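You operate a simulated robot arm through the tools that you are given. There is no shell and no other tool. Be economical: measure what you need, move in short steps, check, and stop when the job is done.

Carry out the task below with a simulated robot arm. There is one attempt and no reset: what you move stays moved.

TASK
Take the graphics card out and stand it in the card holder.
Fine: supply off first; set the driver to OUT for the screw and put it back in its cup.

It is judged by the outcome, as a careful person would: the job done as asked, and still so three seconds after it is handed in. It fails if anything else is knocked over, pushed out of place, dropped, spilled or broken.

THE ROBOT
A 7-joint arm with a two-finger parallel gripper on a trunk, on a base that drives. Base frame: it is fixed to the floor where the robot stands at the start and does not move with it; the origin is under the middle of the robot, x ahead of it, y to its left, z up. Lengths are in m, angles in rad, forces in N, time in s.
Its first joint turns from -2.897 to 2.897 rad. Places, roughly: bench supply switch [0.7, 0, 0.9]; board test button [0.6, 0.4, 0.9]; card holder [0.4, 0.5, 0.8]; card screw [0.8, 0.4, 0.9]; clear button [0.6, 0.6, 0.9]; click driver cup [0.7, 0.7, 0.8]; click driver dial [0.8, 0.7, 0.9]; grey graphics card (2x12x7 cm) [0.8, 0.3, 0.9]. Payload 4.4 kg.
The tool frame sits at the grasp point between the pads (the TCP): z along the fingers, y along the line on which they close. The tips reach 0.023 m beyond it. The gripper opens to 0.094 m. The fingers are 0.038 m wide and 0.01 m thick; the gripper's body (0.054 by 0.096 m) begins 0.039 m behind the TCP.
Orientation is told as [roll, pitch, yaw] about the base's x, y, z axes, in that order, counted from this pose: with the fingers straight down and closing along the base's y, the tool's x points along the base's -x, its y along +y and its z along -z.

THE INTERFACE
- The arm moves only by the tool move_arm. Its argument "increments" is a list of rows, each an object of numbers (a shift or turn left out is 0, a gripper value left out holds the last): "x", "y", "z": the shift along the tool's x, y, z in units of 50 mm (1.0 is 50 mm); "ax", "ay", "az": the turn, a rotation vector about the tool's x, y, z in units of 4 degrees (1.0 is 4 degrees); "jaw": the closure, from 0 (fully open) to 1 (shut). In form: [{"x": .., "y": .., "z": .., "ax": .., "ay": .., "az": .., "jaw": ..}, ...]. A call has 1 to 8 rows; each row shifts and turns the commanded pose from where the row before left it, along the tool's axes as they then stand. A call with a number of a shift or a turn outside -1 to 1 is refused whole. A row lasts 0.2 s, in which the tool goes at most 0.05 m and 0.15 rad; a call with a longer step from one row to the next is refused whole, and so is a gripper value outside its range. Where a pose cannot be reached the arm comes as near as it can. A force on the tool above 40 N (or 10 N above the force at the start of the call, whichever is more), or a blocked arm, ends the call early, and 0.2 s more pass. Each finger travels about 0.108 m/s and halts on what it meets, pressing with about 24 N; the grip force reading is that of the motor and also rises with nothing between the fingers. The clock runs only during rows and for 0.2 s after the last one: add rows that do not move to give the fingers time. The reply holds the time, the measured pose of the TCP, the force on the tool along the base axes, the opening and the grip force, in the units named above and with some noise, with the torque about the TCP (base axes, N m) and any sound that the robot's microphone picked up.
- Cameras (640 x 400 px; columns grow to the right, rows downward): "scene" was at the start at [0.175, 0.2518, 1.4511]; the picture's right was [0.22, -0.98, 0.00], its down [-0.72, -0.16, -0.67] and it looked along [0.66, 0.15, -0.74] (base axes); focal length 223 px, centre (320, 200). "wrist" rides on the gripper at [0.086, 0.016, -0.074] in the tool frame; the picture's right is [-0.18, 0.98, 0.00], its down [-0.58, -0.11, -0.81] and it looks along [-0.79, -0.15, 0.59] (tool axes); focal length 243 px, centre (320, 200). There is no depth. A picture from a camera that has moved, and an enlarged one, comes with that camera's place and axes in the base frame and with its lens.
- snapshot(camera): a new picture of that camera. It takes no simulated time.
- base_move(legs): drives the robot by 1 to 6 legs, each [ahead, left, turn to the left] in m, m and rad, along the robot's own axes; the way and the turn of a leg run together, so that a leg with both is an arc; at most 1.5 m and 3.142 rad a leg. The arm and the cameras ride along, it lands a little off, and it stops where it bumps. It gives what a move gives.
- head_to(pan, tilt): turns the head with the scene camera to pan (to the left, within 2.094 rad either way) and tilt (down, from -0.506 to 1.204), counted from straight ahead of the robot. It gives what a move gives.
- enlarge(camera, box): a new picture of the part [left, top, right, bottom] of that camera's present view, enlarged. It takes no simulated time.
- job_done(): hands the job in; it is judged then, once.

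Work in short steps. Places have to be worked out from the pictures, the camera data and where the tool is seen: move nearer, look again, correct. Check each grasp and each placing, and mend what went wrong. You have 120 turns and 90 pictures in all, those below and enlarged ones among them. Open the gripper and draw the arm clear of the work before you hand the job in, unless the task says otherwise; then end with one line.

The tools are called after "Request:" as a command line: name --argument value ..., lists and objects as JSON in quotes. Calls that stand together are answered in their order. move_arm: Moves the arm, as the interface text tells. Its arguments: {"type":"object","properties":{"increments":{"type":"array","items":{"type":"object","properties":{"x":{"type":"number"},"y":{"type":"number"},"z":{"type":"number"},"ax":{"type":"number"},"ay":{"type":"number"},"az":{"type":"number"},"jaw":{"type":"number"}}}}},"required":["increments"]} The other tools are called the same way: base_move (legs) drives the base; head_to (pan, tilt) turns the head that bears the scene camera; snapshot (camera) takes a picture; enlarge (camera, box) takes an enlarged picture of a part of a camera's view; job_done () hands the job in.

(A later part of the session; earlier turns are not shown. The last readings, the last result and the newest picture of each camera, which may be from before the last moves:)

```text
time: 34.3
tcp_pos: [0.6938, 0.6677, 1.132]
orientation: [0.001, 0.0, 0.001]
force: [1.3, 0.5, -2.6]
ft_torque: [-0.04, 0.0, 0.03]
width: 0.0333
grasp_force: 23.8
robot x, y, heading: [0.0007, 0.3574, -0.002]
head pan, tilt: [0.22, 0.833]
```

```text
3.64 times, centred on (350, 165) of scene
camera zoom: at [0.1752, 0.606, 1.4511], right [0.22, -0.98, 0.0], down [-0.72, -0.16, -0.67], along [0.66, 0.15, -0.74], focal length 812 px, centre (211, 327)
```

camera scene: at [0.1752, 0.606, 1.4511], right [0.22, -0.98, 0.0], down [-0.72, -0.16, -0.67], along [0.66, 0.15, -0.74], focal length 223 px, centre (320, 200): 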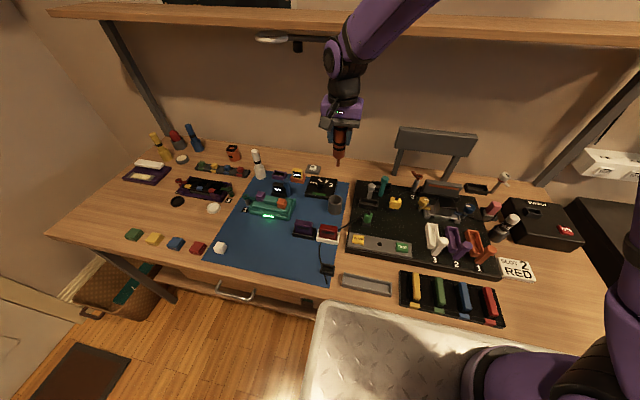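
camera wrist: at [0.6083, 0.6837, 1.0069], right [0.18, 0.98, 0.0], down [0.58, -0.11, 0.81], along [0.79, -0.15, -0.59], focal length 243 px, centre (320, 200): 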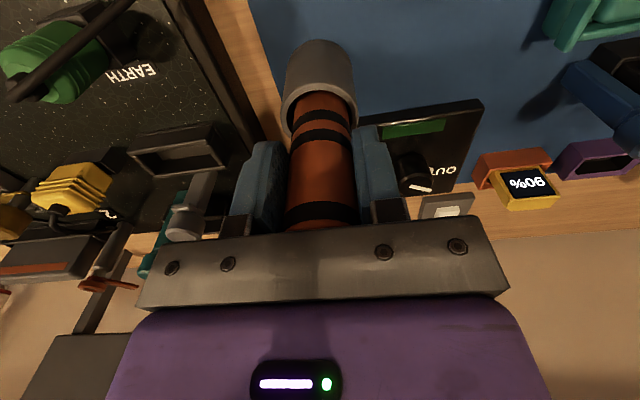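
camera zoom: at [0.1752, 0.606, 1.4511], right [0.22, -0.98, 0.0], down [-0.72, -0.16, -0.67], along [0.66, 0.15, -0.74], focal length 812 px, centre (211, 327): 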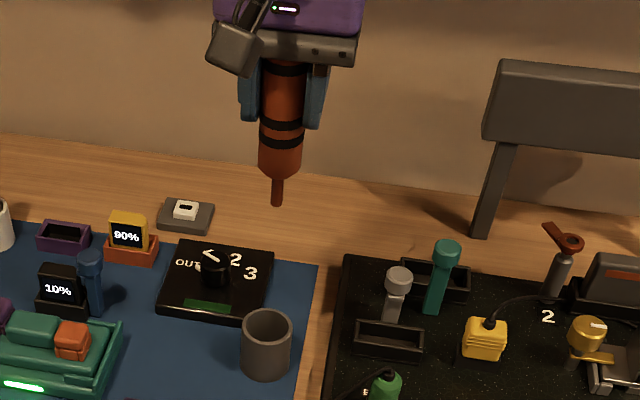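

Bit tip is ~0.103 m below the TCP; screw head triangulates to (0.826, 0.397, 0.925). Carry the driver over near the screw.

Request:
move_arm --increments '[{"y": -0.9, "x": -0.3}, {"y": -0.9, "x": -0.3}, {"y": -0.9, "x": -0.3}, {"y": -0.9, "x": -0.3}, {"y": -0.9, "x": -0.4}, {"y": -0.88, "x": -0.46}, {"z": 0.5}, {}]'

Request:
snapshot --camera "wrist"

Request:
enlarge --camera "scene" --box '[370, 130, 470, 210]'

```text
time: 36.1
tcp_pos: [0.7955, 0.3989, 1.106]
orientation: [0.0, 0.0, 0.001]
force: [-0.1, -0.7, -1.2]
ft_torque: [-0.01, 0.0, -0.02]
width: 0.0334
grasp_force: 23.6
robot x, y, heading: [0.0002, 0.3549, -0.002]
head pan, tilt: [0.22, 0.833]
```

```text
45 pictures are left
camera wrist: at [0.7106, 0.4148, 1.1806], right [0.18, 0.98, 0.0], down [0.58, -0.11, 0.81], along [0.79, -0.15, -0.59], focal length 243 px, centre (320, 200)
```

wrist: 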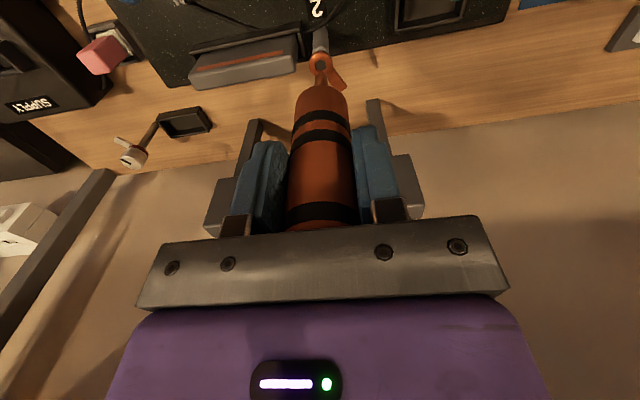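

```text
5.00 times, centred on (420, 170) of scene
camera zoom: at [0.1751, 0.6058, 1.4511], right [0.22, -0.98, 0.0], down [-0.72, -0.16, -0.67], along [0.66, 0.15, -0.74], focal length 1116 px, centre (-180, 350)
```

zoom: 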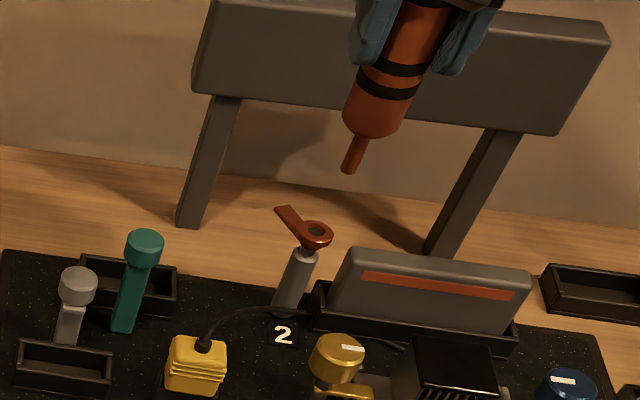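

Enlarge the wrist view around the bit and the screw socket.

Request:
enlarge --camera "wrist" --box '[280, 30, 360, 130]'

```text
4.00 times, centred on (320, 80) of wrist
camera zoom: at [0.7106, 0.4148, 1.1806], right [0.18, 0.98, 0.0], down [0.58, -0.11, 0.81], along [0.79, -0.15, -0.59], focal length 970 px, centre (320, 680)
```

zoom: 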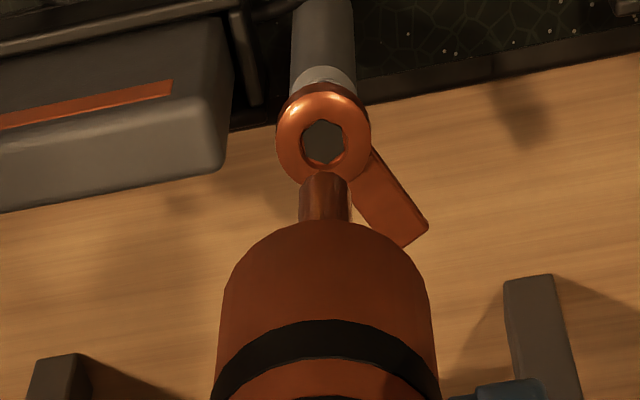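

Socket triangulates to (0.822, 0.394, 0.933). Move so the bit is about 2 cm above it.

Request:
move_arm --increments '[{"x": -0.53, "y": -0.1}, {"z": 0.6}, {"z": 0.4}, {}]'

Request:
enlarge --camera "wrist" --box '[280, 30, 360, 130]'

Request:
enlarge --camera "scene" --box '[400, 140, 450, 190]'

```text
time: 37.1
tcp_pos: [0.8246, 0.3932, 1.0572]
orientation: [0.001, 0.001, 0.0]
force: [-0.7, -0.4, -1.3]
ft_torque: [-0.01, 0.01, 0.0]
width: 0.0336
grasp_force: 23.9
robot x, y, heading: [0.0001, 0.3541, 0.001]
head pan, tilt: [0.22, 0.833]
```

```text
4.00 times, centred on (320, 80) of wrist
camera zoom: at [0.7376, 0.4081, 1.131], right [0.18, 0.98, 0.0], down [0.58, -0.11, 0.81], along [0.79, -0.15, -0.59], focal length 970 px, centre (320, 680)
```

zoom: 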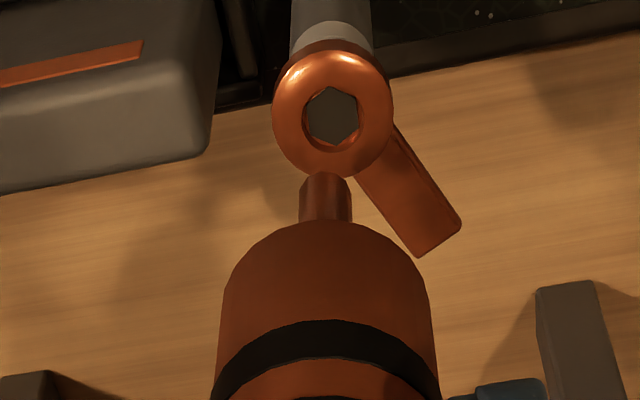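

```text
8.00 times, centred on (425, 165) of scene
camera zoom: at [0.175, 0.6059, 1.4511], right [0.22, -0.98, 0.0], down [-0.72, -0.16, -0.67], along [0.66, 0.15, -0.74], focal length 1786 px, centre (-520, 480)
```

zoom: 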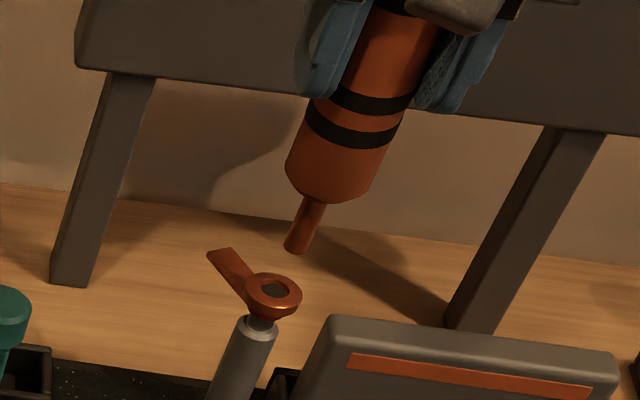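

Bit and socket nearly aligned; hole ~(0.824, 0.3947, 0.932). Nudge y +1.5 mm, go down 14 mm and look again.

Request:
move_arm --increments '[{"y": 0.03}, {"z": 0.28}, {}]'

Request:
enlarge --camera "wrist" --box '[290, 40, 350, 90]'

Request:
enlarge --camera "scene" --box '[405, 145, 445, 185]'

```text
time: 37.9
tcp_pos: [0.824, 0.3941, 1.0435]
orientation: [0.001, 0.0, -0.001]
force: [0.6, 0.2, -2.3]
ft_torque: [0.0, 0.03, 0.03]
width: 0.0331
grasp_force: 23.8
robot x, y, heading: [-0.0064, 0.3559, -0.001]
head pan, tilt: [0.22, 0.833]
```

```text
8.00 times, centred on (320, 65) of wrist
camera zoom: at [0.7378, 0.409, 1.1176], right [0.18, 0.98, 0.0], down [0.58, -0.11, 0.81], along [0.79, -0.15, -0.59], focal length 1941 px, centre (320, 1280)
```

zoom: 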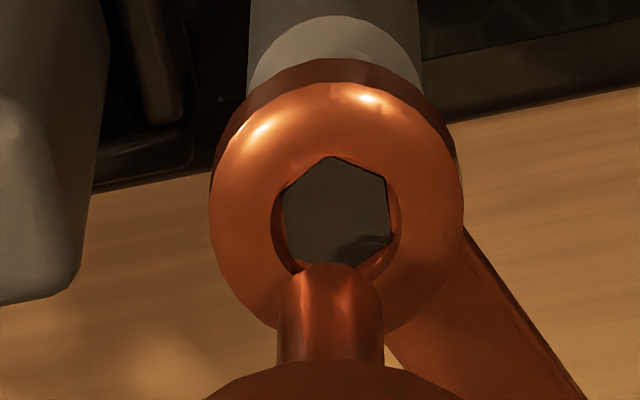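

```text
10.00 times, centred on (425, 165) of scene
camera zoom: at [0.1751, 0.6059, 1.4511], right [0.22, -0.98, 0.0], down [-0.72, -0.16, -0.67], along [0.66, 0.15, -0.74], focal length 2232 px, centre (-730, 550)
```

zoom: 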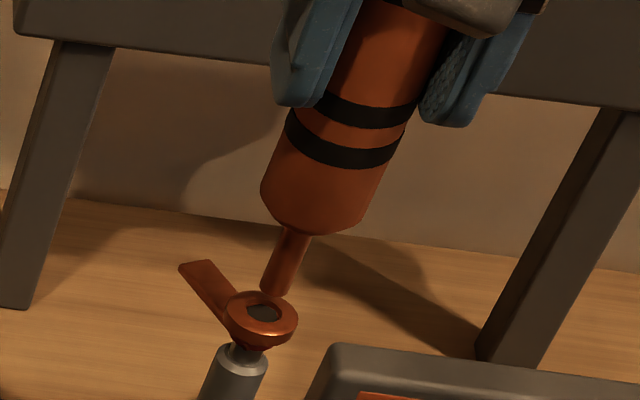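

The bit axis looks ~4–5 mm too far in +x. Correct x -4.5 mm, y +1 mm and look again.

Request:
move_arm --increments '[{"x": 0.09, "y": 0.02}, {"z": 0.06}, {}]'

Request:
enlarge --camera "wrist" --box '[290, 40, 350, 90]'

Request:
enlarge --camera "scene" --box '[405, 145, 445, 185]'

```text
time: 38.7
tcp_pos: [0.8197, 0.3953, 1.0405]
orientation: [0.001, 0.0, 0.0]
force: [0.4, 0.4, -1.1]
ft_torque: [0.01, 0.01, 0.01]
width: 0.0334
grasp_force: 23.6
robot x, y, heading: [0.0009, 0.3559, 0.001]
head pan, tilt: [0.22, 0.833]
```

```text
8.00 times, centred on (320, 65) of wrist
camera zoom: at [0.7339, 0.4104, 1.1151], right [0.18, 0.98, 0.0], down [0.58, -0.11, 0.81], along [0.79, -0.15, -0.59], focal length 1941 px, centre (320, 1280)
```

zoom: 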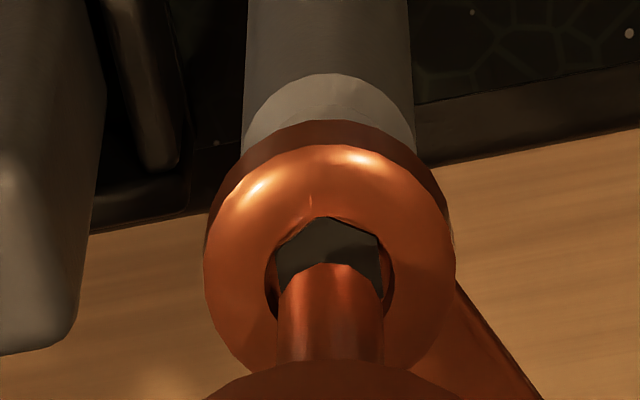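

```text
10.00 times, centred on (425, 165) of scene
camera zoom: at [0.1751, 0.6059, 1.4511], right [0.22, -0.98, 0.0], down [-0.72, -0.16, -0.67], along [0.66, 0.15, -0.74], focal length 2232 px, centre (-730, 550)
```

zoom: 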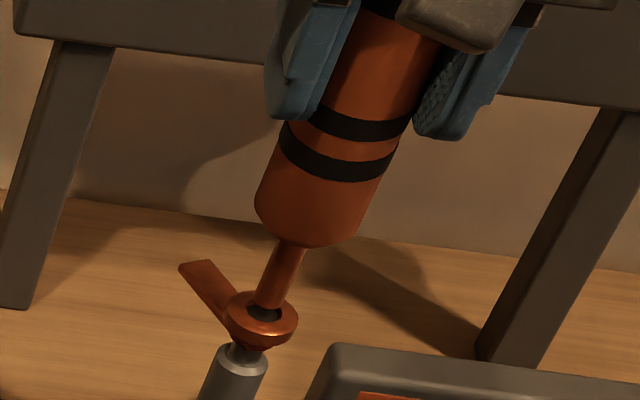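

Nearly coaxial. Nudge x -1 mm and descend gently 6 mm.

Request:
move_arm --increments '[{"x": 0.02}, {"z": 0.06}, {"z": 0.06}, {}]'

Request:
enlarge --camera "wrist" --box '[290, 40, 350, 90]'

```text
time: 39.7
tcp_pos: [0.8202, 0.3956, 1.0367]
orientation: [0.002, -0.004, 0.001]
force: [0.9, -2.6, 38.7]
ft_torque: [-0.39, -0.28, 0.01]
width: 0.0338
grasp_force: 23.9
robot x, y, heading: [0.0016, 0.3561, -0.0]
head pan, tilt: [0.22, 0.833]
```

```text
8.00 times, centred on (320, 65) of wrist
camera zoom: at [0.7332, 0.4104, 1.1106], right [0.18, 0.98, 0.0], down [0.58, -0.11, 0.81], along [0.8, -0.15, -0.59], focal length 1941 px, centre (320, 1280)
```

zoom: 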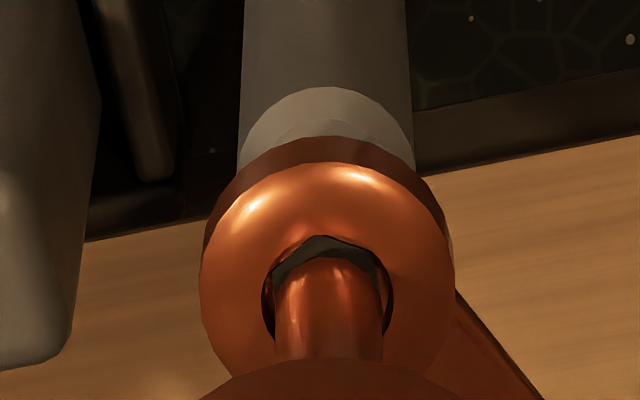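

38 N contact without click; a near-side gap remains, so the bit sits ~1.2 mm too far +x. Lift slightly, shift, and press again.

Request:
move_arm --increments '[{"z": -0.1}, {"x": 0.03}, {"z": 0.08}, {"z": 0.04}, {"z": 0.03}, {}]'

Request:
enlarge --camera "wrist" --box '[290, 40, 350, 90]'

```text
time: 41.1
tcp_pos: [0.8178, 0.3959, 1.0327]
orientation: [0.0, -0.004, 0.0]
force: [2.5, 1.3, 37.5]
ft_torque: [0.32, -0.4, 0.01]
width: 0.0339
grasp_force: 24.2
robot x, y, heading: [-0.0048, 0.3539, 0.0]
head pan, tilt: [0.22, 0.833]
```

```text
8.00 times, centred on (320, 65) of wrist
camera zoom: at [0.7315, 0.4104, 1.1071], right [0.18, 0.98, 0.0], down [0.58, -0.11, 0.81], along [0.79, -0.15, -0.59], focal length 1941 px, centre (320, 1280)
```

zoom: 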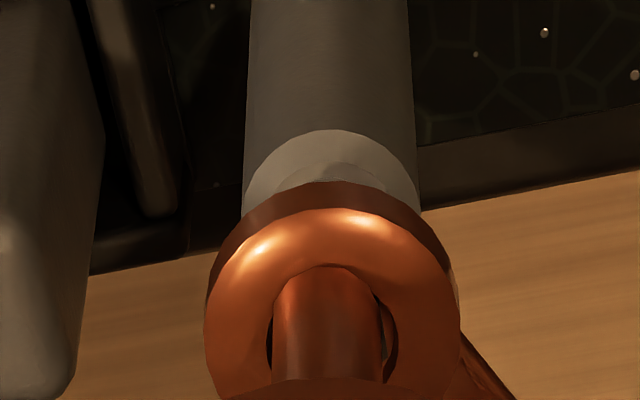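

The bit is seated in the socket now, pressing ~37 N. Ease slightly and try turning counter-clockwise, watching force, sound and tab.

Request:
move_arm --increments '[{"z": -0.02}, {"az": -1}, {"az": -1}, {"az": -1}, {"az": -1}, {"az": -1}, {}]'

Request:
enlarge --camera "scene" --box '[400, 140, 450, 190]'

```text
time: 42.7
tcp_pos: [0.8176, 0.3959, 1.0313]
orientation: [0.001, 0.0, 0.349]
force: [2.5, -10.3, 15.5]
ft_torque: [-0.97, -0.45, -0.08]
width: 0.0338
grasp_force: 24.2
robot x, y, heading: [0.001, 0.3553, -0.001]
head pan, tilt: [0.22, 0.833]
```

```text
8.00 times, centred on (425, 165) of scene
camera zoom: at [0.1746, 0.6054, 1.4513], right [0.22, -0.98, 0.0], down [-0.72, -0.16, -0.67], along [0.66, 0.15, -0.74], focal length 1786 px, centre (-520, 480)
```

zoom: 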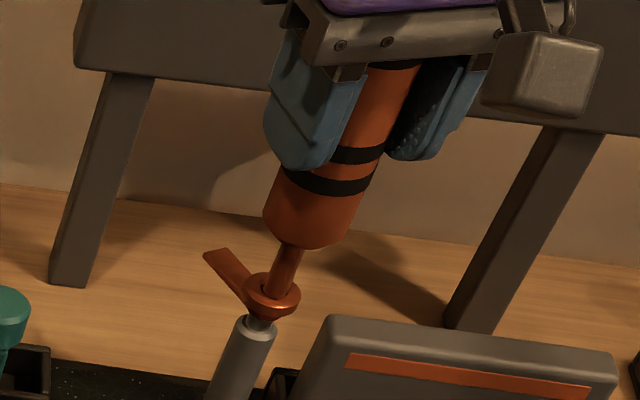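

Request:
move_arm --increments '[{"az": -1}, {"az": -1}, {"az": -1}, {"az": -1}, {"az": -1}, {"az": -1}, {"az": -1}, {"az": -1}]'

Request:
enlarge --camera "scene" --box '[400, 140, 450, 190]'

```text
time: 44.5
tcp_pos: [0.8191, 0.3953, 1.0313]
orientation: [0.0, -0.001, 0.91]
force: [6.1, -0.4, 9.5]
ft_torque: [0.02, -0.64, 0.0]
width: 0.0336
grasp_force: 23.8
robot x, y, heading: [-0.0019, 0.3531, -0.001]
head pan, tilt: [0.22, 0.833]
```

```text
8.00 times, centred on (425, 165) of scene
camera zoom: at [0.1749, 0.6059, 1.4511], right [0.22, -0.98, 0.0], down [-0.72, -0.16, -0.67], along [0.66, 0.15, -0.74], focal length 1786 px, centre (-520, 480)
```

zoom: 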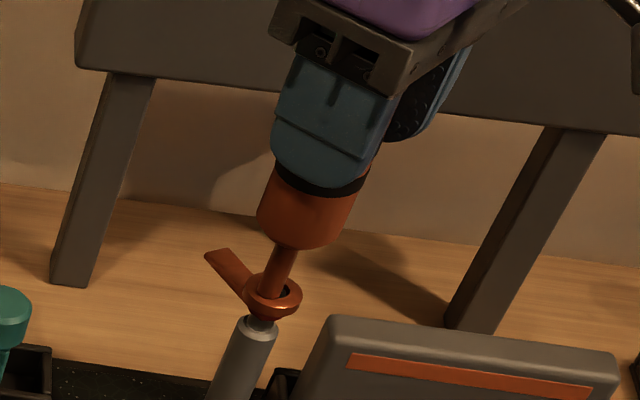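

The tab doesn't follow the rotation, so try pressing down in small steps at this seat.

Request:
move_arm --increments '[{"z": 0.02}, {"z": 0.02}, {"z": 0.02}, {"z": 0.02}, {}, {}, {}, {}]'

```text
time: 45.4
tcp_pos: [0.8179, 0.3946, 1.0322]
orientation: [-0.004, -0.004, 0.908]
force: [-7.1, -1.9, 14.2]
ft_torque: [-0.06, 0.74, 0.03]
width: 0.0335
grasp_force: 23.8
robot x, y, heading: [0.0038, 0.3538, 0.002]
head pan, tilt: [0.22, 0.833]
stopped in row 4: the force on the tool passed its limit at 42 N (the readings are from after the stop); the commanded pose is now the measured one
```

Stopped at 42 N with no click. Look at the engagement from the wrist camera.

Request:
enlarge --camera "wrist" --box '[280, 30, 360, 90]'

Request:
enlarge --camera "scene" --box '[410, 150, 440, 180]'

```text
6.67 times, centred on (320, 60) of wrist
camera zoom: at [0.7515, 0.3361, 1.1064], right [-0.66, 0.75, 0.0], down [0.44, 0.39, 0.81], along [0.61, 0.53, -0.59], focal length 1618 px, centre (320, 1133)
```

zoom: 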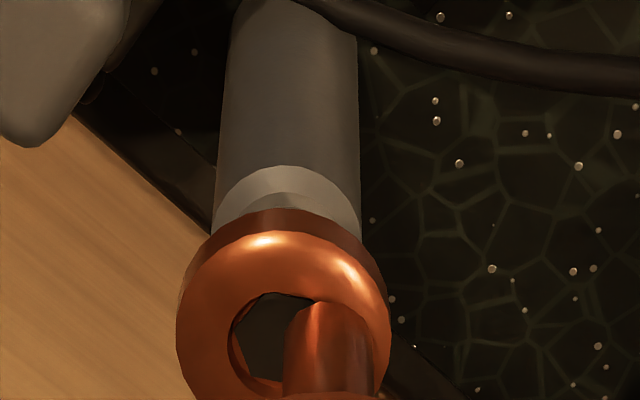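

```text
13.33 times, centred on (425, 165) of scene
camera zoom: at [0.1742, 0.6057, 1.4512], right [0.22, -0.98, 0.0], down [-0.72, -0.16, -0.67], along [0.66, 0.15, -0.74], focal length 2976 px, centre (-1080, 667)
```

zoom: 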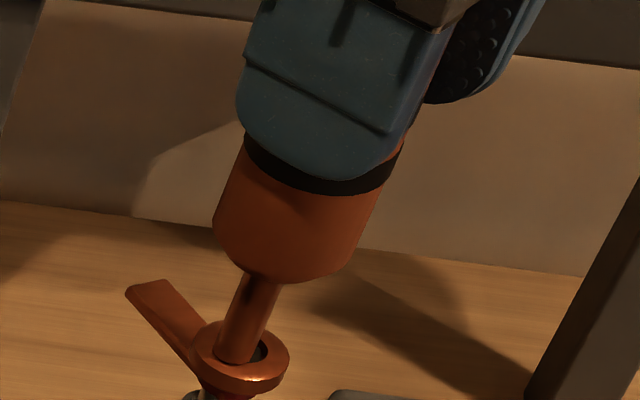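

From this side the bit is clearly ~5 mm off to (-x,+y), sitting on the rim (the tool-rotation orbited the bit). Lift 8 mm and shift tool -y 5.5 mm, then look.

Request:
move_arm --increments '[{"z": -0.16}, {"y": -0.11}, {}]'

Request:
enlarge --camera "wrist" --box '[280, 30, 360, 90]'

Request:
enlarge --camera "scene" --box '[410, 150, 440, 180]'

```text
time: 46.1
tcp_pos: [0.8233, 0.392, 1.0395]
orientation: [-0.005, -0.001, 0.907]
force: [0.6, -0.3, -2.5]
ft_torque: [-0.03, 0.02, 0.0]
width: 0.0333
grasp_force: 24.0
robot x, y, heading: [0.0022, 0.3531, -0.003]
head pan, tilt: [0.22, 0.833]
```

```text
6.67 times, centred on (320, 60) of wrist
camera zoom: at [0.7565, 0.3334, 1.1135], right [-0.66, 0.75, 0.0], down [0.44, 0.39, 0.81], along [0.61, 0.53, -0.59], focal length 1618 px, centre (320, 1133)
```

zoom: 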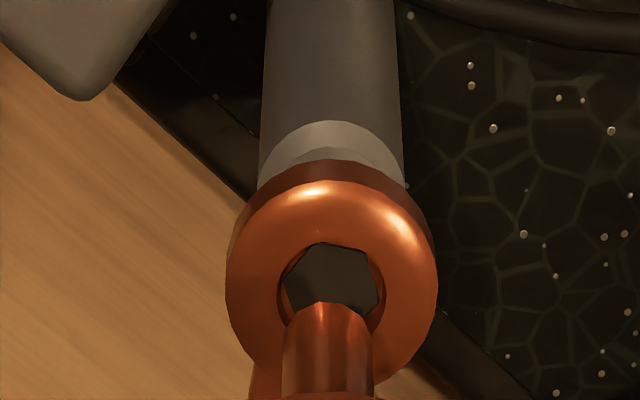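

```text
13.33 times, centred on (425, 165) of scene
camera zoom: at [0.1751, 0.6059, 1.4511], right [0.22, -0.98, 0.0], down [-0.72, -0.16, -0.67], along [0.66, 0.15, -0.74], focal length 2976 px, centre (-1080, 667)
```

zoom: 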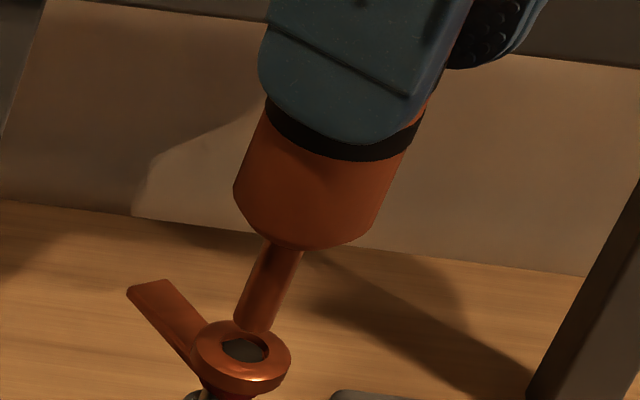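

Bit needs ~2.7 mm toward tool +x and ~1 mm tool +y. Shift, go down 4 mm, look.

Request:
move_arm --increments '[{"x": 0.055, "y": 0.025}, {"z": 0.08}, {}]'

Request:
enlarge --camera "wrist" --box '[280, 30, 360, 90]'

Request:
enlarge --camera "scene" --box '[410, 150, 440, 180]'

```text
time: 47.0
tcp_pos: [0.8198, 0.3912, 1.0352]
orientation: [-0.003, -0.001, 0.908]
force: [-0.8, -1.0, -0.8]
ft_torque: [0.03, 0.01, -0.02]
width: 0.0335
grasp_force: 23.3
robot x, y, heading: [0.0019, 0.354, -0.001]
head pan, tilt: [0.22, 0.833]
```

```text
6.67 times, centred on (320, 60) of wrist
camera zoom: at [0.7536, 0.3319, 1.1096], right [-0.66, 0.75, 0.0], down [0.44, 0.39, 0.81], along [0.61, 0.53, -0.59], focal length 1618 px, centre (320, 1133)
```

zoom: 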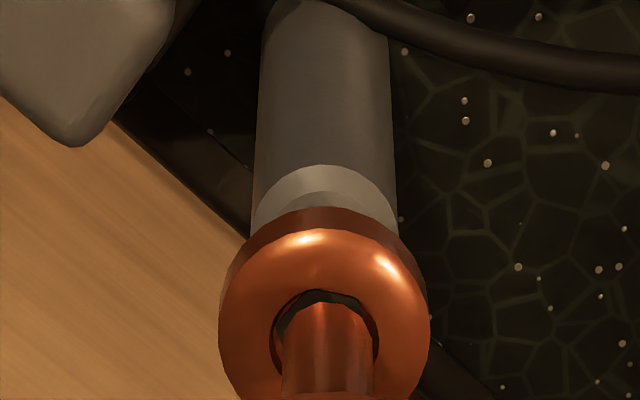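

```text
13.33 times, centred on (425, 165) of scene
camera zoom: at [0.1751, 0.6058, 1.4511], right [0.22, -0.98, 0.0], down [-0.72, -0.16, -0.67], along [0.66, 0.15, -0.74], focal length 2976 px, centre (-1080, 667)
```

zoom: 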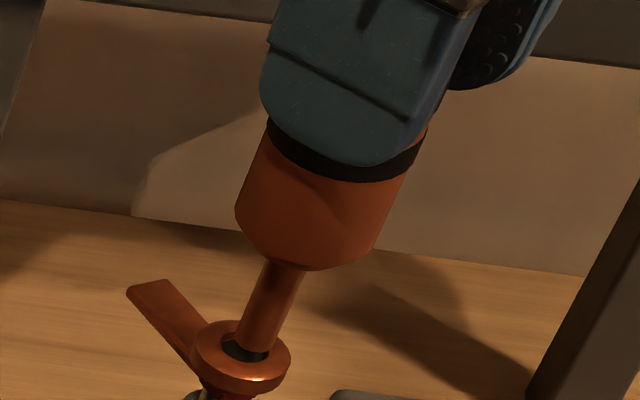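

Looks concentric from the wrist. Descend in 1 mm steps.

Request:
move_arm --increments '[{"z": 0.03}, {"z": 0.03}, {"z": 0.03}, {}]'

Request:
enlarge --camera "wrist" --box '[280, 30, 360, 90]'

```text
time: 48.0
tcp_pos: [0.819, 0.3914, 1.0316]
orientation: [-0.005, -0.003, 0.907]
force: [-1.5, -2.1, 14.7]
ft_torque: [-0.16, 0.01, 0.01]
width: 0.0333
grasp_force: 24.0
robot x, y, heading: [-0.0006, 0.3563, 0.001]
head pan, tilt: [0.22, 0.833]
```

```text
6.67 times, centred on (320, 60) of wrist
camera zoom: at [0.7537, 0.3314, 1.1063], right [-0.66, 0.75, 0.0], down [0.44, 0.39, 0.81], along [0.61, 0.53, -0.59], focal length 1618 px, centre (320, 1133)
```

zoom: 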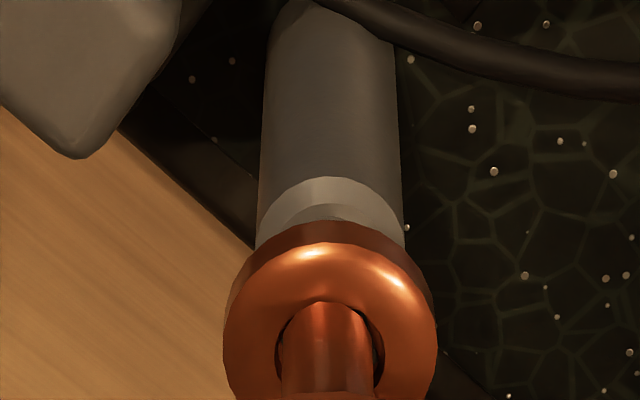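

Now concentric and pressed ~15 N. I estimate the driver axis is offset ~4.3 mm in tool -x; press a bit more and rotate counter-clockwise about the driver's own axis.

Request:
move_arm --increments '[{"z": 0.02}, {"az": -1, "y": -0.006}, {"az": -1, "y": -0.006}, {"az": -1, "y": -0.006}, {"az": -1, "y": -0.006}, {"az": -1, "y": -0.006}, {"az": -1, "y": -0.006}, {}]'

Request:
enlarge --camera "scene" --box '[410, 150, 440, 180]'

```text
time: 49.4
tcp_pos: [0.8206, 0.3911, 1.0314]
orientation: [-0.005, -0.003, 1.269]
force: [-6.2, -1.1, 12.5]
ft_torque: [-0.04, 0.7, 0.02]
width: 0.0333
grasp_force: 24.5
robot x, y, heading: [0.0054, 0.3564, 0.001]
head pan, tilt: [0.22, 0.833]
stopped in row 7: the force on the tool passed its limit at 41 N (the readings are from after the stop); the commanded pose is now the measured one
```

```text
13.33 times, centred on (425, 165) of scene
camera zoom: at [0.1743, 0.6058, 1.4512], right [0.22, -0.98, 0.0], down [-0.72, -0.16, -0.67], along [0.66, 0.15, -0.74], focal length 2976 px, centre (-1080, 667)
```

zoom: 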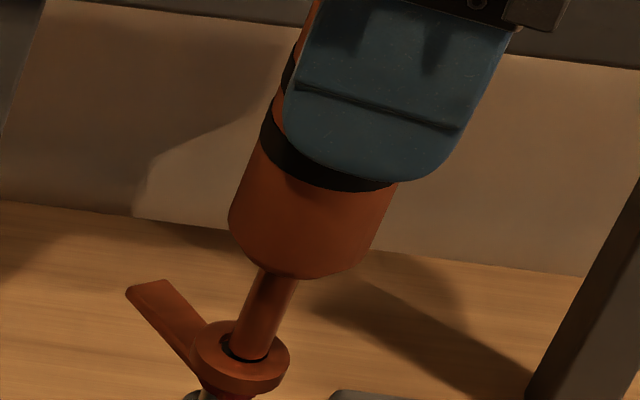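

Tab still hasn't moved; bit may be on the rim. Unload slightly and look from this new angle.

Request:
move_arm --increments '[{"z": -0.06}, {}]'

Request:
enlarge --camera "wrist" --box '[290, 40, 350, 90]'

Request:
enlarge --camera "scene" --box '[414, 156, 434, 176]'

```text
time: 50.0
tcp_pos: [0.8227, 0.3914, 1.0351]
orientation: [-0.005, -0.004, 1.266]
force: [0.1, 0.2, -0.3]
ft_torque: [-0.02, 0.01, 0.04]
width: 0.0334
grasp_force: 24.1
robot x, y, heading: [0.0006, 0.3559, 0.004]
head pan, tilt: [0.22, 0.833]
```

```text
8.00 times, centred on (320, 65) of wrist
camera zoom: at [0.7809, 0.3117, 1.1083], right [-0.88, 0.47, 0.0], down [0.27, 0.52, 0.81], along [0.38, 0.71, -0.59], focal length 1941 px, centre (320, 1280)
```

zoom: 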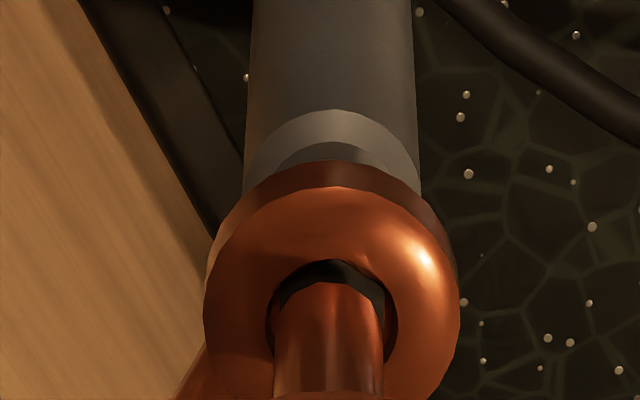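

```text
16.00 times, centred on (424, 166) of scene
camera zoom: at [0.1752, 0.6059, 1.4511], right [0.22, -0.98, 0.0], down [-0.72, -0.16, -0.67], along [0.66, 0.15, -0.74], focal length 3571 px, centre (-1344, 744)
```

zoom: 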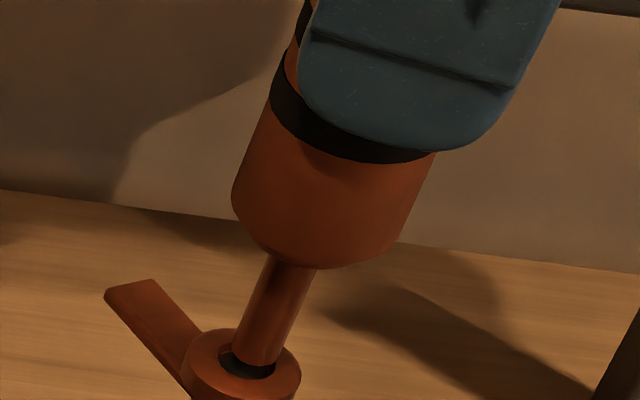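

Laterally centred from this view; scene suggests ~1 mm more +y. Apply and press down in 1 mm steps.

Request:
move_arm --increments '[{"x": -0.02, "y": 0.012}, {"z": 0.03}, {"z": 0.03}, {"z": 0.02}, {"z": 0.02}, {}]'

Request:
enlarge --camera "wrist" --box '[290, 40, 350, 90]'

```text
time: 51.4
tcp_pos: [0.8214, 0.3913, 1.0313]
orientation: [-0.009, -0.005, 1.267]
force: [-9.1, -2.5, 14.0]
ft_torque: [-0.14, 0.87, 0.06]
width: 0.0335
grasp_force: 24.1
robot x, y, heading: [0.0018, 0.3544, -0.001]
head pan, tilt: [0.22, 0.833]
stopped in row 6: the force on the tool passed its limit at 42 N (the readings are from after the stop); the commanded pose is now the measured one
```

```text
8.00 times, centred on (320, 65) of wrist
camera zoom: at [0.7801, 0.3128, 1.106], right [-0.88, 0.47, -0.01], down [0.27, 0.52, 0.81], along [0.38, 0.71, -0.59], focal length 1941 px, centre (320, 1280)
```

zoom: 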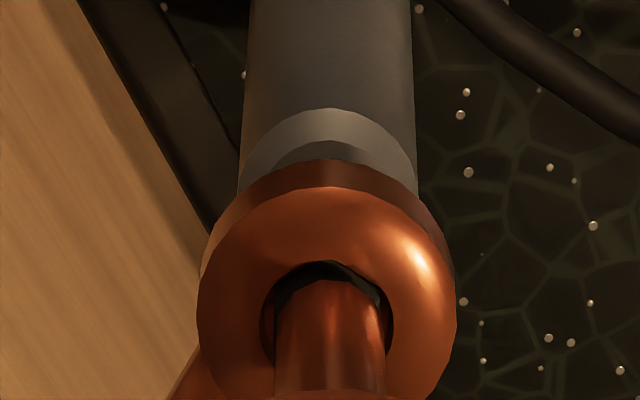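

Contact again with the gap on the near side: the bit is ~1 mm too far from the camera. Lift, shift back 1.3 mm, and press lightly.

Request:
move_arm --increments '[{"z": -0.06, "ax": 0.0}, {"x": 0.028, "y": -0.006}, {"z": 0.04}, {"z": 0.03}, {"z": 0.015}, {}]'

Request:
enlarge --camera "wrist" --box '[290, 40, 350, 90]'

```text
time: 52.8
tcp_pos: [0.8234, 0.3909, 1.0319]
orientation: [-0.013, -0.007, 1.267]
force: [-2.4, -2.0, 38.1]
ft_torque: [-0.04, 0.25, 0.02]
width: 0.0335
grasp_force: 24.2
robot x, y, heading: [0.0009, 0.3561, -0.001]
head pan, tilt: [0.22, 0.833]
```

```text
8.00 times, centred on (320, 65) of wrist
camera zoom: at [0.7802, 0.3115, 1.1056], right [-0.88, 0.47, -0.01], down [0.27, 0.52, 0.81], along [0.39, 0.71, -0.58], focal length 1941 px, centre (320, 1280)
```

zoom: 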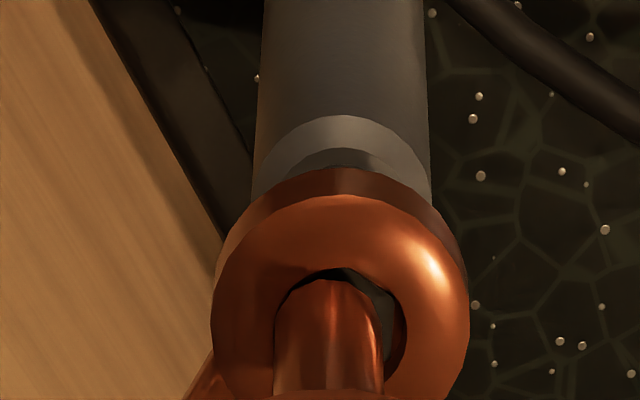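

Now the bit is ~1 mm off laterally (image left). An earlier press did truly insert (rim hid the bit end), so there is a real hole. Lift slightly, shift tool +y 1 mm, press.

Request:
move_arm --increments '[{"z": -0.06}, {"y": 0.02}, {"z": 0.03}, {"z": 0.03}, {}]'

Request:
enlarge --camera "wrist" --box '[290, 40, 350, 90]'

```text
time: 54.0
tcp_pos: [0.8216, 0.3907, 1.0313]
orientation: [-0.013, -0.004, 1.267]
force: [-0.4, -3.5, 39.3]
ft_torque: [-0.24, -0.02, -0.02]
width: 0.0335
grasp_force: 23.9
robot x, y, heading: [0.0008, 0.3522, -0.002]
head pan, tilt: [0.22, 0.833]
```

```text
8.00 times, centred on (320, 65) of wrist
camera zoom: at [0.7792, 0.3116, 1.1057], right [-0.88, 0.47, -0.01], down [0.27, 0.52, 0.81], along [0.39, 0.71, -0.59], focal length 1941 px, centre (320, 1280)
```

zoom: 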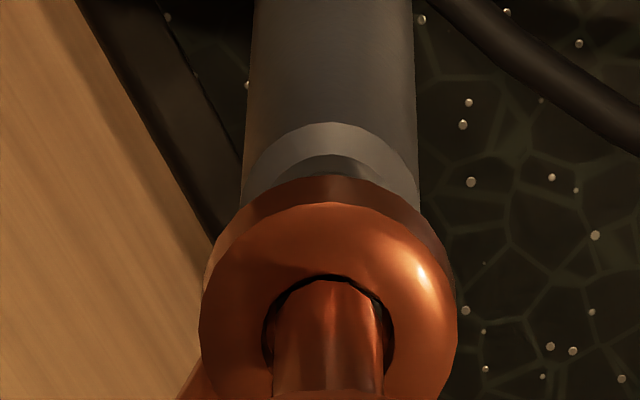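

Concentric with 39 N and almost no side load. Ease 0.75 mm and rotate counter-clockwise about the driver axis.

Request:
move_arm --increments '[{"z": -0.015}, {"az": -1, "y": -0.006}, {"az": -1, "y": -0.006}, {"az": -1, "y": -0.006}, {"az": -1, "y": -0.006}, {"az": -1, "y": -0.006}, {"az": -1, "y": -0.006}]'

Request:
enlarge --camera "wrist" --box '[290, 40, 350, 90]'

```text
time: 55.6
tcp_pos: [0.8227, 0.3923, 1.0315]
orientation: [-0.012, 0.0, 1.688]
force: [2.0, 6.5, 43.2]
ft_torque: [0.81, -0.12, 0.0]
width: 0.0335
grasp_force: 24.0
robot x, y, heading: [0.0013, 0.3526, 0.001]
head pan, tilt: [0.22, 0.833]
```

```text
8.00 times, centred on (320, 65) of wrist
camera zoom: at [0.8159, 0.302, 1.1059], right [-1.0, 0.07, -0.01], down [0.03, 0.59, 0.81], along [0.06, 0.81, -0.59], focal length 1941 px, centre (320, 1280)
```

zoom: 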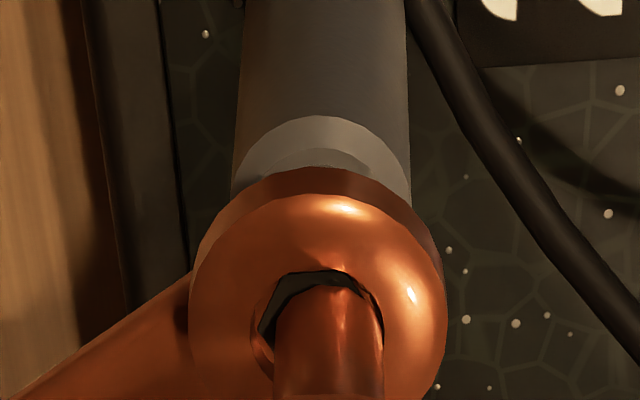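

The bit is hex-like, so angular alignment likely matters: it dropped in only at yaw 0. Lift, rotate back to yaw 0 and redo it there.

Request:
move_arm --increments '[{"z": -0.2}, {"az": 1}, {"az": 1}, {"az": 1}, {"az": 1}, {"az": 1}, {"az": 1}, {"az": 1}]'

Request:
move_arm --increments '[{"az": 1}, {"az": 1}, {"az": 1}, {"az": 1}, {"az": 1}, {"az": 1}, {"az": 1}, {"az": 1}]'

Request:
move_arm --increments '[{"az": 1}, {"az": 1}, {"az": 1}, {"az": 1}, {"az": 1}, {"az": 1}, {"az": 1}, {"az": 1}]'

```text
time: 57.4
tcp_pos: [0.8237, 0.3899, 1.04]
orientation: [-0.009, -0.005, 1.198]
force: [1.3, 0.0, -1.8]
ft_torque: [-0.02, -0.01, 0.05]
width: 0.0334
grasp_force: 23.6
robot x, y, heading: [-0.0011, 0.3537, 0.002]
head pan, tilt: [0.22, 0.833]
```

```text
time: 59.2
tcp_pos: [0.8229, 0.3901, 1.0402]
orientation: [-0.004, -0.008, 0.637]
force: [0.4, 0.2, -2.4]
ft_torque: [0.0, 0.02, -0.03]
width: 0.0334
grasp_force: 24.1
robot x, y, heading: [-0.0036, 0.3562, -0.002]
head pan, tilt: [0.22, 0.833]
```

```text
time: 61.0
tcp_pos: [0.8241, 0.3903, 1.0396]
orientation: [0.0, -0.01, 0.079]
force: [-0.3, -0.2, -1.2]
ft_torque: [0.0, 0.01, 0.05]
width: 0.0334
grasp_force: 24.1
robot x, y, heading: [-0.0016, 0.3525, -0.0]
head pan, tilt: [0.22, 0.833]
```

Restore yaw/pitch to zero and move the tool to about (0.8185, 0.3955), then look.

Request:
move_arm --increments '[{"az": 1}, {"az": 0.13, "ay": 0.14}, {"x": 0.11, "y": 0.1}, {}]'

Request:
enlarge --camera "wrist" --box '[290, 40, 350, 90]'

```text
time: 62.0
tcp_pos: [0.8172, 0.3961, 1.0404]
orientation: [0.002, 0.0, 0.001]
force: [0.2, 0.3, -1.1]
ft_torque: [-0.02, -0.01, 0.01]
width: 0.0334
grasp_force: 24.3
robot x, y, heading: [-0.0016, 0.353, -0.003]
head pan, tilt: [0.22, 0.833]
```

```text
8.00 times, centred on (320, 65) of wrist
camera zoom: at [0.7315, 0.4101, 1.1147], right [0.18, 0.98, 0.0], down [0.58, -0.11, 0.81], along [0.79, -0.15, -0.59], focal length 1941 px, centre (320, 1280)
```

zoom: 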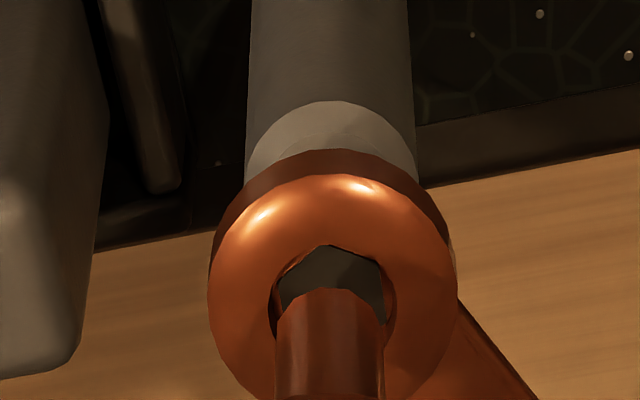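

Well lined up (driver has slid up ~5 mm in the grip). Descend with light steps.

Request:
move_arm --increments '[{"z": 0.1, "y": 0.005}, {"z": 0.03}, {"z": 0.02}, {"z": 0.02}, {}]'

```text
time: 63.2
tcp_pos: [0.8178, 0.3946, 1.0328]
orientation: [0.002, 0.001, 0.001]
force: [-1.5, 1.5, 4.6]
ft_torque: [0.06, 0.12, -0.02]
width: 0.0335
grasp_force: 24.2
robot x, y, heading: [-0.0006, 0.3573, 0.004]
head pan, tilt: [0.22, 0.833]
```

Request:
move_arm --increments '[{"z": 0.02}, {"z": 0.02}, {}]'

Request:
enlarge --camera "wrist" --box '[290, 40, 350, 90]'

```text
time: 64.0
tcp_pos: [0.8192, 0.3954, 1.0321]
orientation: [0.001, -0.003, 0.001]
force: [-3.9, -2.7, 32.8]
ft_torque: [-0.27, 0.16, 0.0]
width: 0.0334
grasp_force: 24.1
robot x, y, heading: [0.0004, 0.3516, -0.002]
head pan, tilt: [0.22, 0.833]
```

```text
8.00 times, centred on (320, 65) of wrist
camera zoom: at [0.7314, 0.41, 1.1062], right [0.18, 0.98, 0.0], down [0.58, -0.11, 0.81], along [0.8, -0.15, -0.59], focal length 1941 px, centre (320, 1280)
```

zoom: 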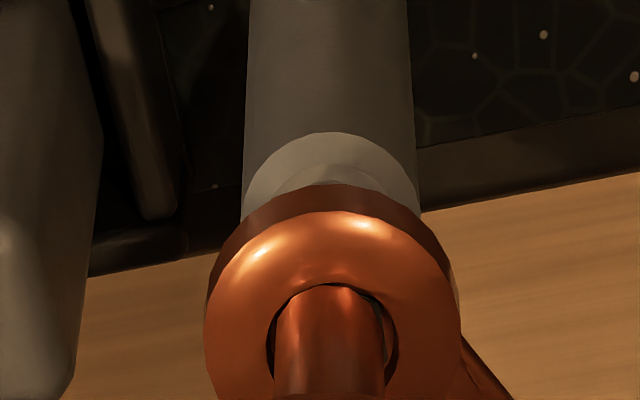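

Bit is centred and pressing 33 N. Hold the pressure for a while to see whether the driver runs.

Request:
move_arm --increments '[{}, {}, {}, {}, {}, {}, {}, {}]'

```text
time: 65.0
tcp_pos: [0.8203, 0.396, 1.0318]
orientation: [0.002, -0.003, 0.002]
force: [-7.1, -1.3, 14.1]
ft_torque: [-0.18, 0.63, -0.02]
width: 0.0335
grasp_force: 23.8
robot x, y, heading: [0.0005, 0.3535, 0.001]
head pan, tilt: [0.22, 0.833]
stopped in row 5: the force on the tool passed its limit at 44 N (the readings are from after the stop); the commanded pose is now the measured one
```

No effect from holding. Now twist counter-clockwise about the refined axis (offset 5.7 mm) under light pressure, checking for a drop-in.

Request:
move_arm --increments '[{"az": -1, "y": -0.008}, {"az": -1, "y": -0.008}, {"az": -1, "y": -0.008}, {"az": -1, "y": -0.008}, {"az": -1, "y": -0.008}, {"az": -1, "y": -0.008}]'

```text
time: 66.4
tcp_pos: [0.8186, 0.3937, 1.0324]
orientation: [-0.001, -0.005, 0.422]
force: [0.1, 0.6, 14.1]
ft_torque: [0.07, -0.12, 0.02]
width: 0.0333
grasp_force: 24.1
robot x, y, heading: [0.0008, 0.3537, 0.004]
head pan, tilt: [0.22, 0.833]
```

Clean twist (no side load). Continue.

Request:
move_arm --increments '[{"az": -1, "y": -0.008, "z": 0.01}, {"az": -1, "y": -0.008}, {"az": -1, "y": -0.008}, {"az": -1, "y": -0.008}, {"az": -1, "y": -0.008}, {"az": -1, "y": -0.008}, {"az": -1, "y": -0.008}, {"az": -1, "y": -0.008}]'

Request:
enlarge --camera "scene" --box '[405, 145, 445, 185]'

```text
time: 68.2
tcp_pos: [0.8217, 0.3916, 1.0311]
orientation: [-0.004, -0.004, 0.981]
force: [-1.6, 5.9, 32.9]
ft_torque: [0.66, 0.06, 0.01]
width: 0.0333
grasp_force: 24.3
robot x, y, heading: [0.001, 0.3525, 0.003]
head pan, tilt: [0.22, 0.833]
```

```text
10.00 times, centred on (425, 165) of scene
camera zoom: at [0.1737, 0.606, 1.4513], right [0.22, -0.98, 0.0], down [-0.72, -0.16, -0.67], along [0.66, 0.15, -0.74], focal length 2232 px, centre (-730, 550)
```

zoom: 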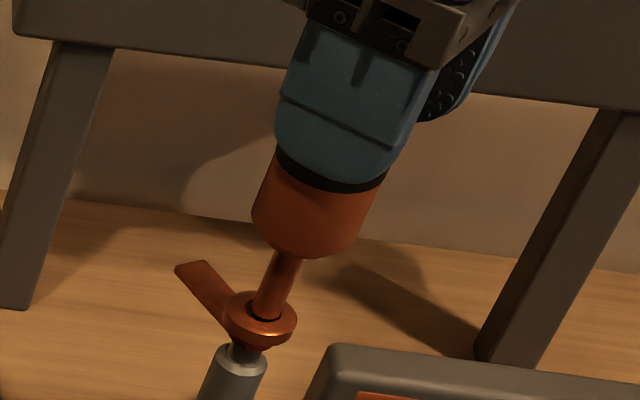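

Still no tab movement. Continue the same concentric twist further, in case a larger angle is needed.

Request:
move_arm --increments '[{"az": -1, "y": -0.008, "z": -0.01}, {"az": -1, "y": -0.008}, {"az": -1, "y": -0.008}, {"az": -1, "y": -0.008}, {"az": -1, "y": -0.008}, {"az": -1, "y": -0.008}, {"az": -1, "y": -0.008}, {"az": -1, "y": -0.008}]'

Request:
move_arm --increments '[{"az": -1, "y": -0.008}, {"az": -1, "y": -0.008}, {"az": -1, "y": -0.008}, {"az": -1, "y": -0.008}, {"az": -1, "y": -0.008}, {"az": -1, "y": -0.008}, {"az": -1, "y": -0.008}, {"az": -1, "y": -0.008}]'

```text
time: 70.0
tcp_pos: [0.8235, 0.3911, 1.0328]
orientation: [-0.004, -0.001, 1.539]
force: [-7.7, 6.4, 32.0]
ft_torque: [0.72, 0.75, 0.03]
width: 0.0333
grasp_force: 23.9
robot x, y, heading: [0.0015, 0.3549, 0.002]
head pan, tilt: [0.22, 0.833]
```

```text
time: 71.8
tcp_pos: [0.8284, 0.3892, 1.0302]
orientation: [-0.007, 0.001, 2.098]
force: [-4.6, -3.5, 33.8]
ft_torque: [-0.22, 0.65, 0.01]
width: 0.0334
grasp_force: 23.7
robot x, y, heading: [0.0012, 0.3557, 0.002]
head pan, tilt: [0.22, 0.833]
```

Request:
enlarge --camera "wrist" --box '[280, 30, 360, 90]'

```text
6.67 times, centred on (320, 60) of wrist
camera zoom: at [0.8559, 0.3055, 1.1063], right [-0.94, -0.33, 0.0], down [-0.2, 0.56, 0.81], along [-0.27, 0.76, -0.59], focal length 1618 px, centre (320, 1133)
```

zoom: 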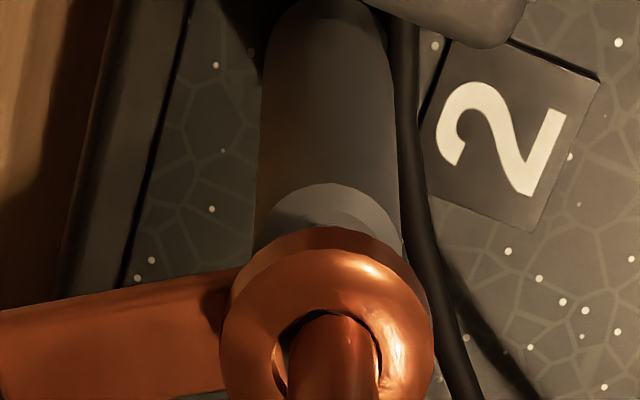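

Studying the pictures: the bit is a hexagon and the socket a hexagon whose corners lie ~22° counter-clockwise of the bit's at yaw 0 — so it must be inserted near yaw ≈ 0.38 rad (mod 60°). Lift and rotate back to there about the driver axis.

Request:
move_arm --increments '[{"z": -0.16}, {"az": 1, "y": 0.008}, {"az": 1, "y": 0.008}, {"az": 1, "y": 0.008}, {"az": 1, "y": 0.008}, {"az": 1, "y": 0.008}, {"az": 1, "y": 0.008}, {"az": 1, "y": 0.008}]'

Request:
move_arm --increments '[{"az": 1, "y": 0.008}, {"az": 1, "y": 0.008}, {"az": 1, "y": 0.008}, {"az": 1, "y": 0.008}, {"az": 1, "y": 0.008}, {"az": 1, "y": 0.008}, {"az": 1, "y": 0.008}, {"az": 1, "y": 0.008}]'

Request:
move_arm --increments '[{"az": 1, "y": 0.008}, {"az": 1, "y": 0.008}, {"az": 1, "y": 0.008}, {"az": 1, "y": 0.008}, {"az": 1, "y": 0.008}, {"az": 1, "y": 0.008}, {"az": 1, "y": 0.008}, {"az": 1, "y": 0.008}]'

```text
time: 73.6
tcp_pos: [0.826, 0.3903, 1.0391]
orientation: [-0.002, 0.0, 1.605]
force: [-0.1, 0.6, -2.1]
ft_torque: [-0.03, 0.03, -0.01]
width: 0.0333
grasp_force: 23.8
robot x, y, heading: [0.001, 0.3562, -0.003]
head pan, tilt: [0.22, 0.833]
```

```text
time: 75.4
tcp_pos: [0.8213, 0.3901, 1.0372]
orientation: [-0.002, -0.003, 1.048]
force: [0.2, -0.3, -1.5]
ft_torque: [0.04, -0.02, 0.01]
width: 0.0333
grasp_force: 24.3
robot x, y, heading: [-0.0006, 0.3531, 0.002]
head pan, tilt: [0.22, 0.833]
```

```text
time: 77.2
tcp_pos: [0.8199, 0.3915, 1.0386]
orientation: [0.001, -0.004, 0.487]
force: [-0.7, 0.9, -1.3]
ft_torque: [0.03, 0.01, 0.01]
width: 0.0332
grasp_force: 24.5
robot x, y, heading: [0.0027, 0.3511, 0.002]
head pan, tilt: [0.22, 0.833]
```

Take a high-zoom wrist picture to judge the hex angles and centring.

Request:
enlarge --camera "wrist" --box '[304, 62, 336, 86]'

```text
16.00 times, centred on (320, 74) of wrist
camera zoom: at [0.7348, 0.3643, 1.1129], right [-0.3, 0.95, 0.0], down [0.56, 0.18, 0.81], along [0.77, 0.24, -0.59], focal length 3882 px, centre (320, 2216)
```

zoom: 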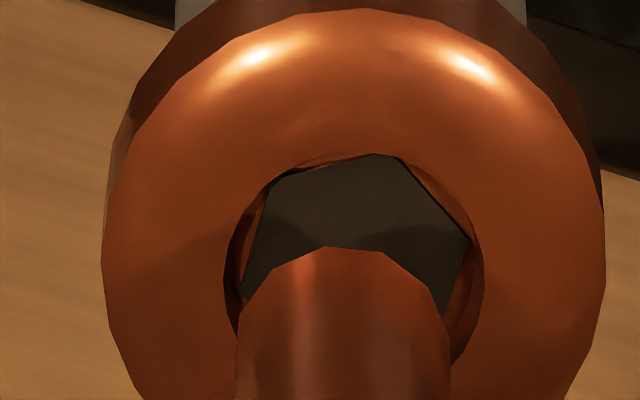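

The bit is actually round (12-sided), so angle doesn't matter; radial clearance ~1 mm. Bit is ~0.45 mm left of centre. Correct and descend in fine steps, reading height.

Request:
move_arm --increments '[{"y": 0.009}, {"z": 0.1}, {"z": 0.02}, {}, {}]'

Request:
enlarge --camera "wrist" --box '[304, 62, 336, 86]'

```text
time: 78.4
tcp_pos: [0.8199, 0.3926, 1.032]
orientation: [-0.002, -0.004, 0.491]
force: [0.3, 0.0, -2.0]
ft_torque: [0.01, 0.0, 0.04]
width: 0.0334
grasp_force: 23.6
robot x, y, heading: [-0.0039, 0.3547, -0.001]
head pan, tilt: [0.22, 0.833]
```

```text
16.00 times, centred on (320, 74) of wrist
camera zoom: at [0.7352, 0.3648, 1.1071], right [-0.3, 0.95, 0.0], down [0.56, 0.18, 0.81], along [0.77, 0.24, -0.59], focal length 3882 px, centre (320, 2216)
```

zoom: 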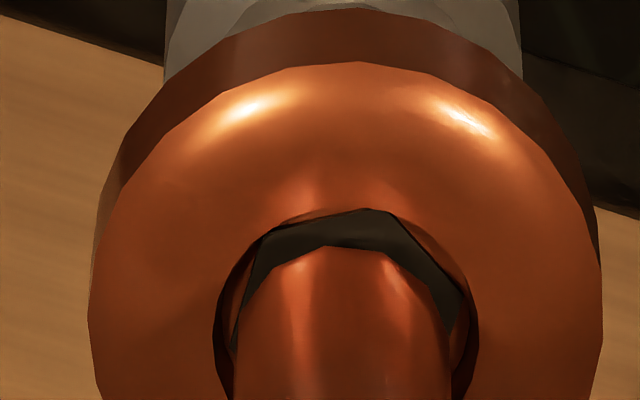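

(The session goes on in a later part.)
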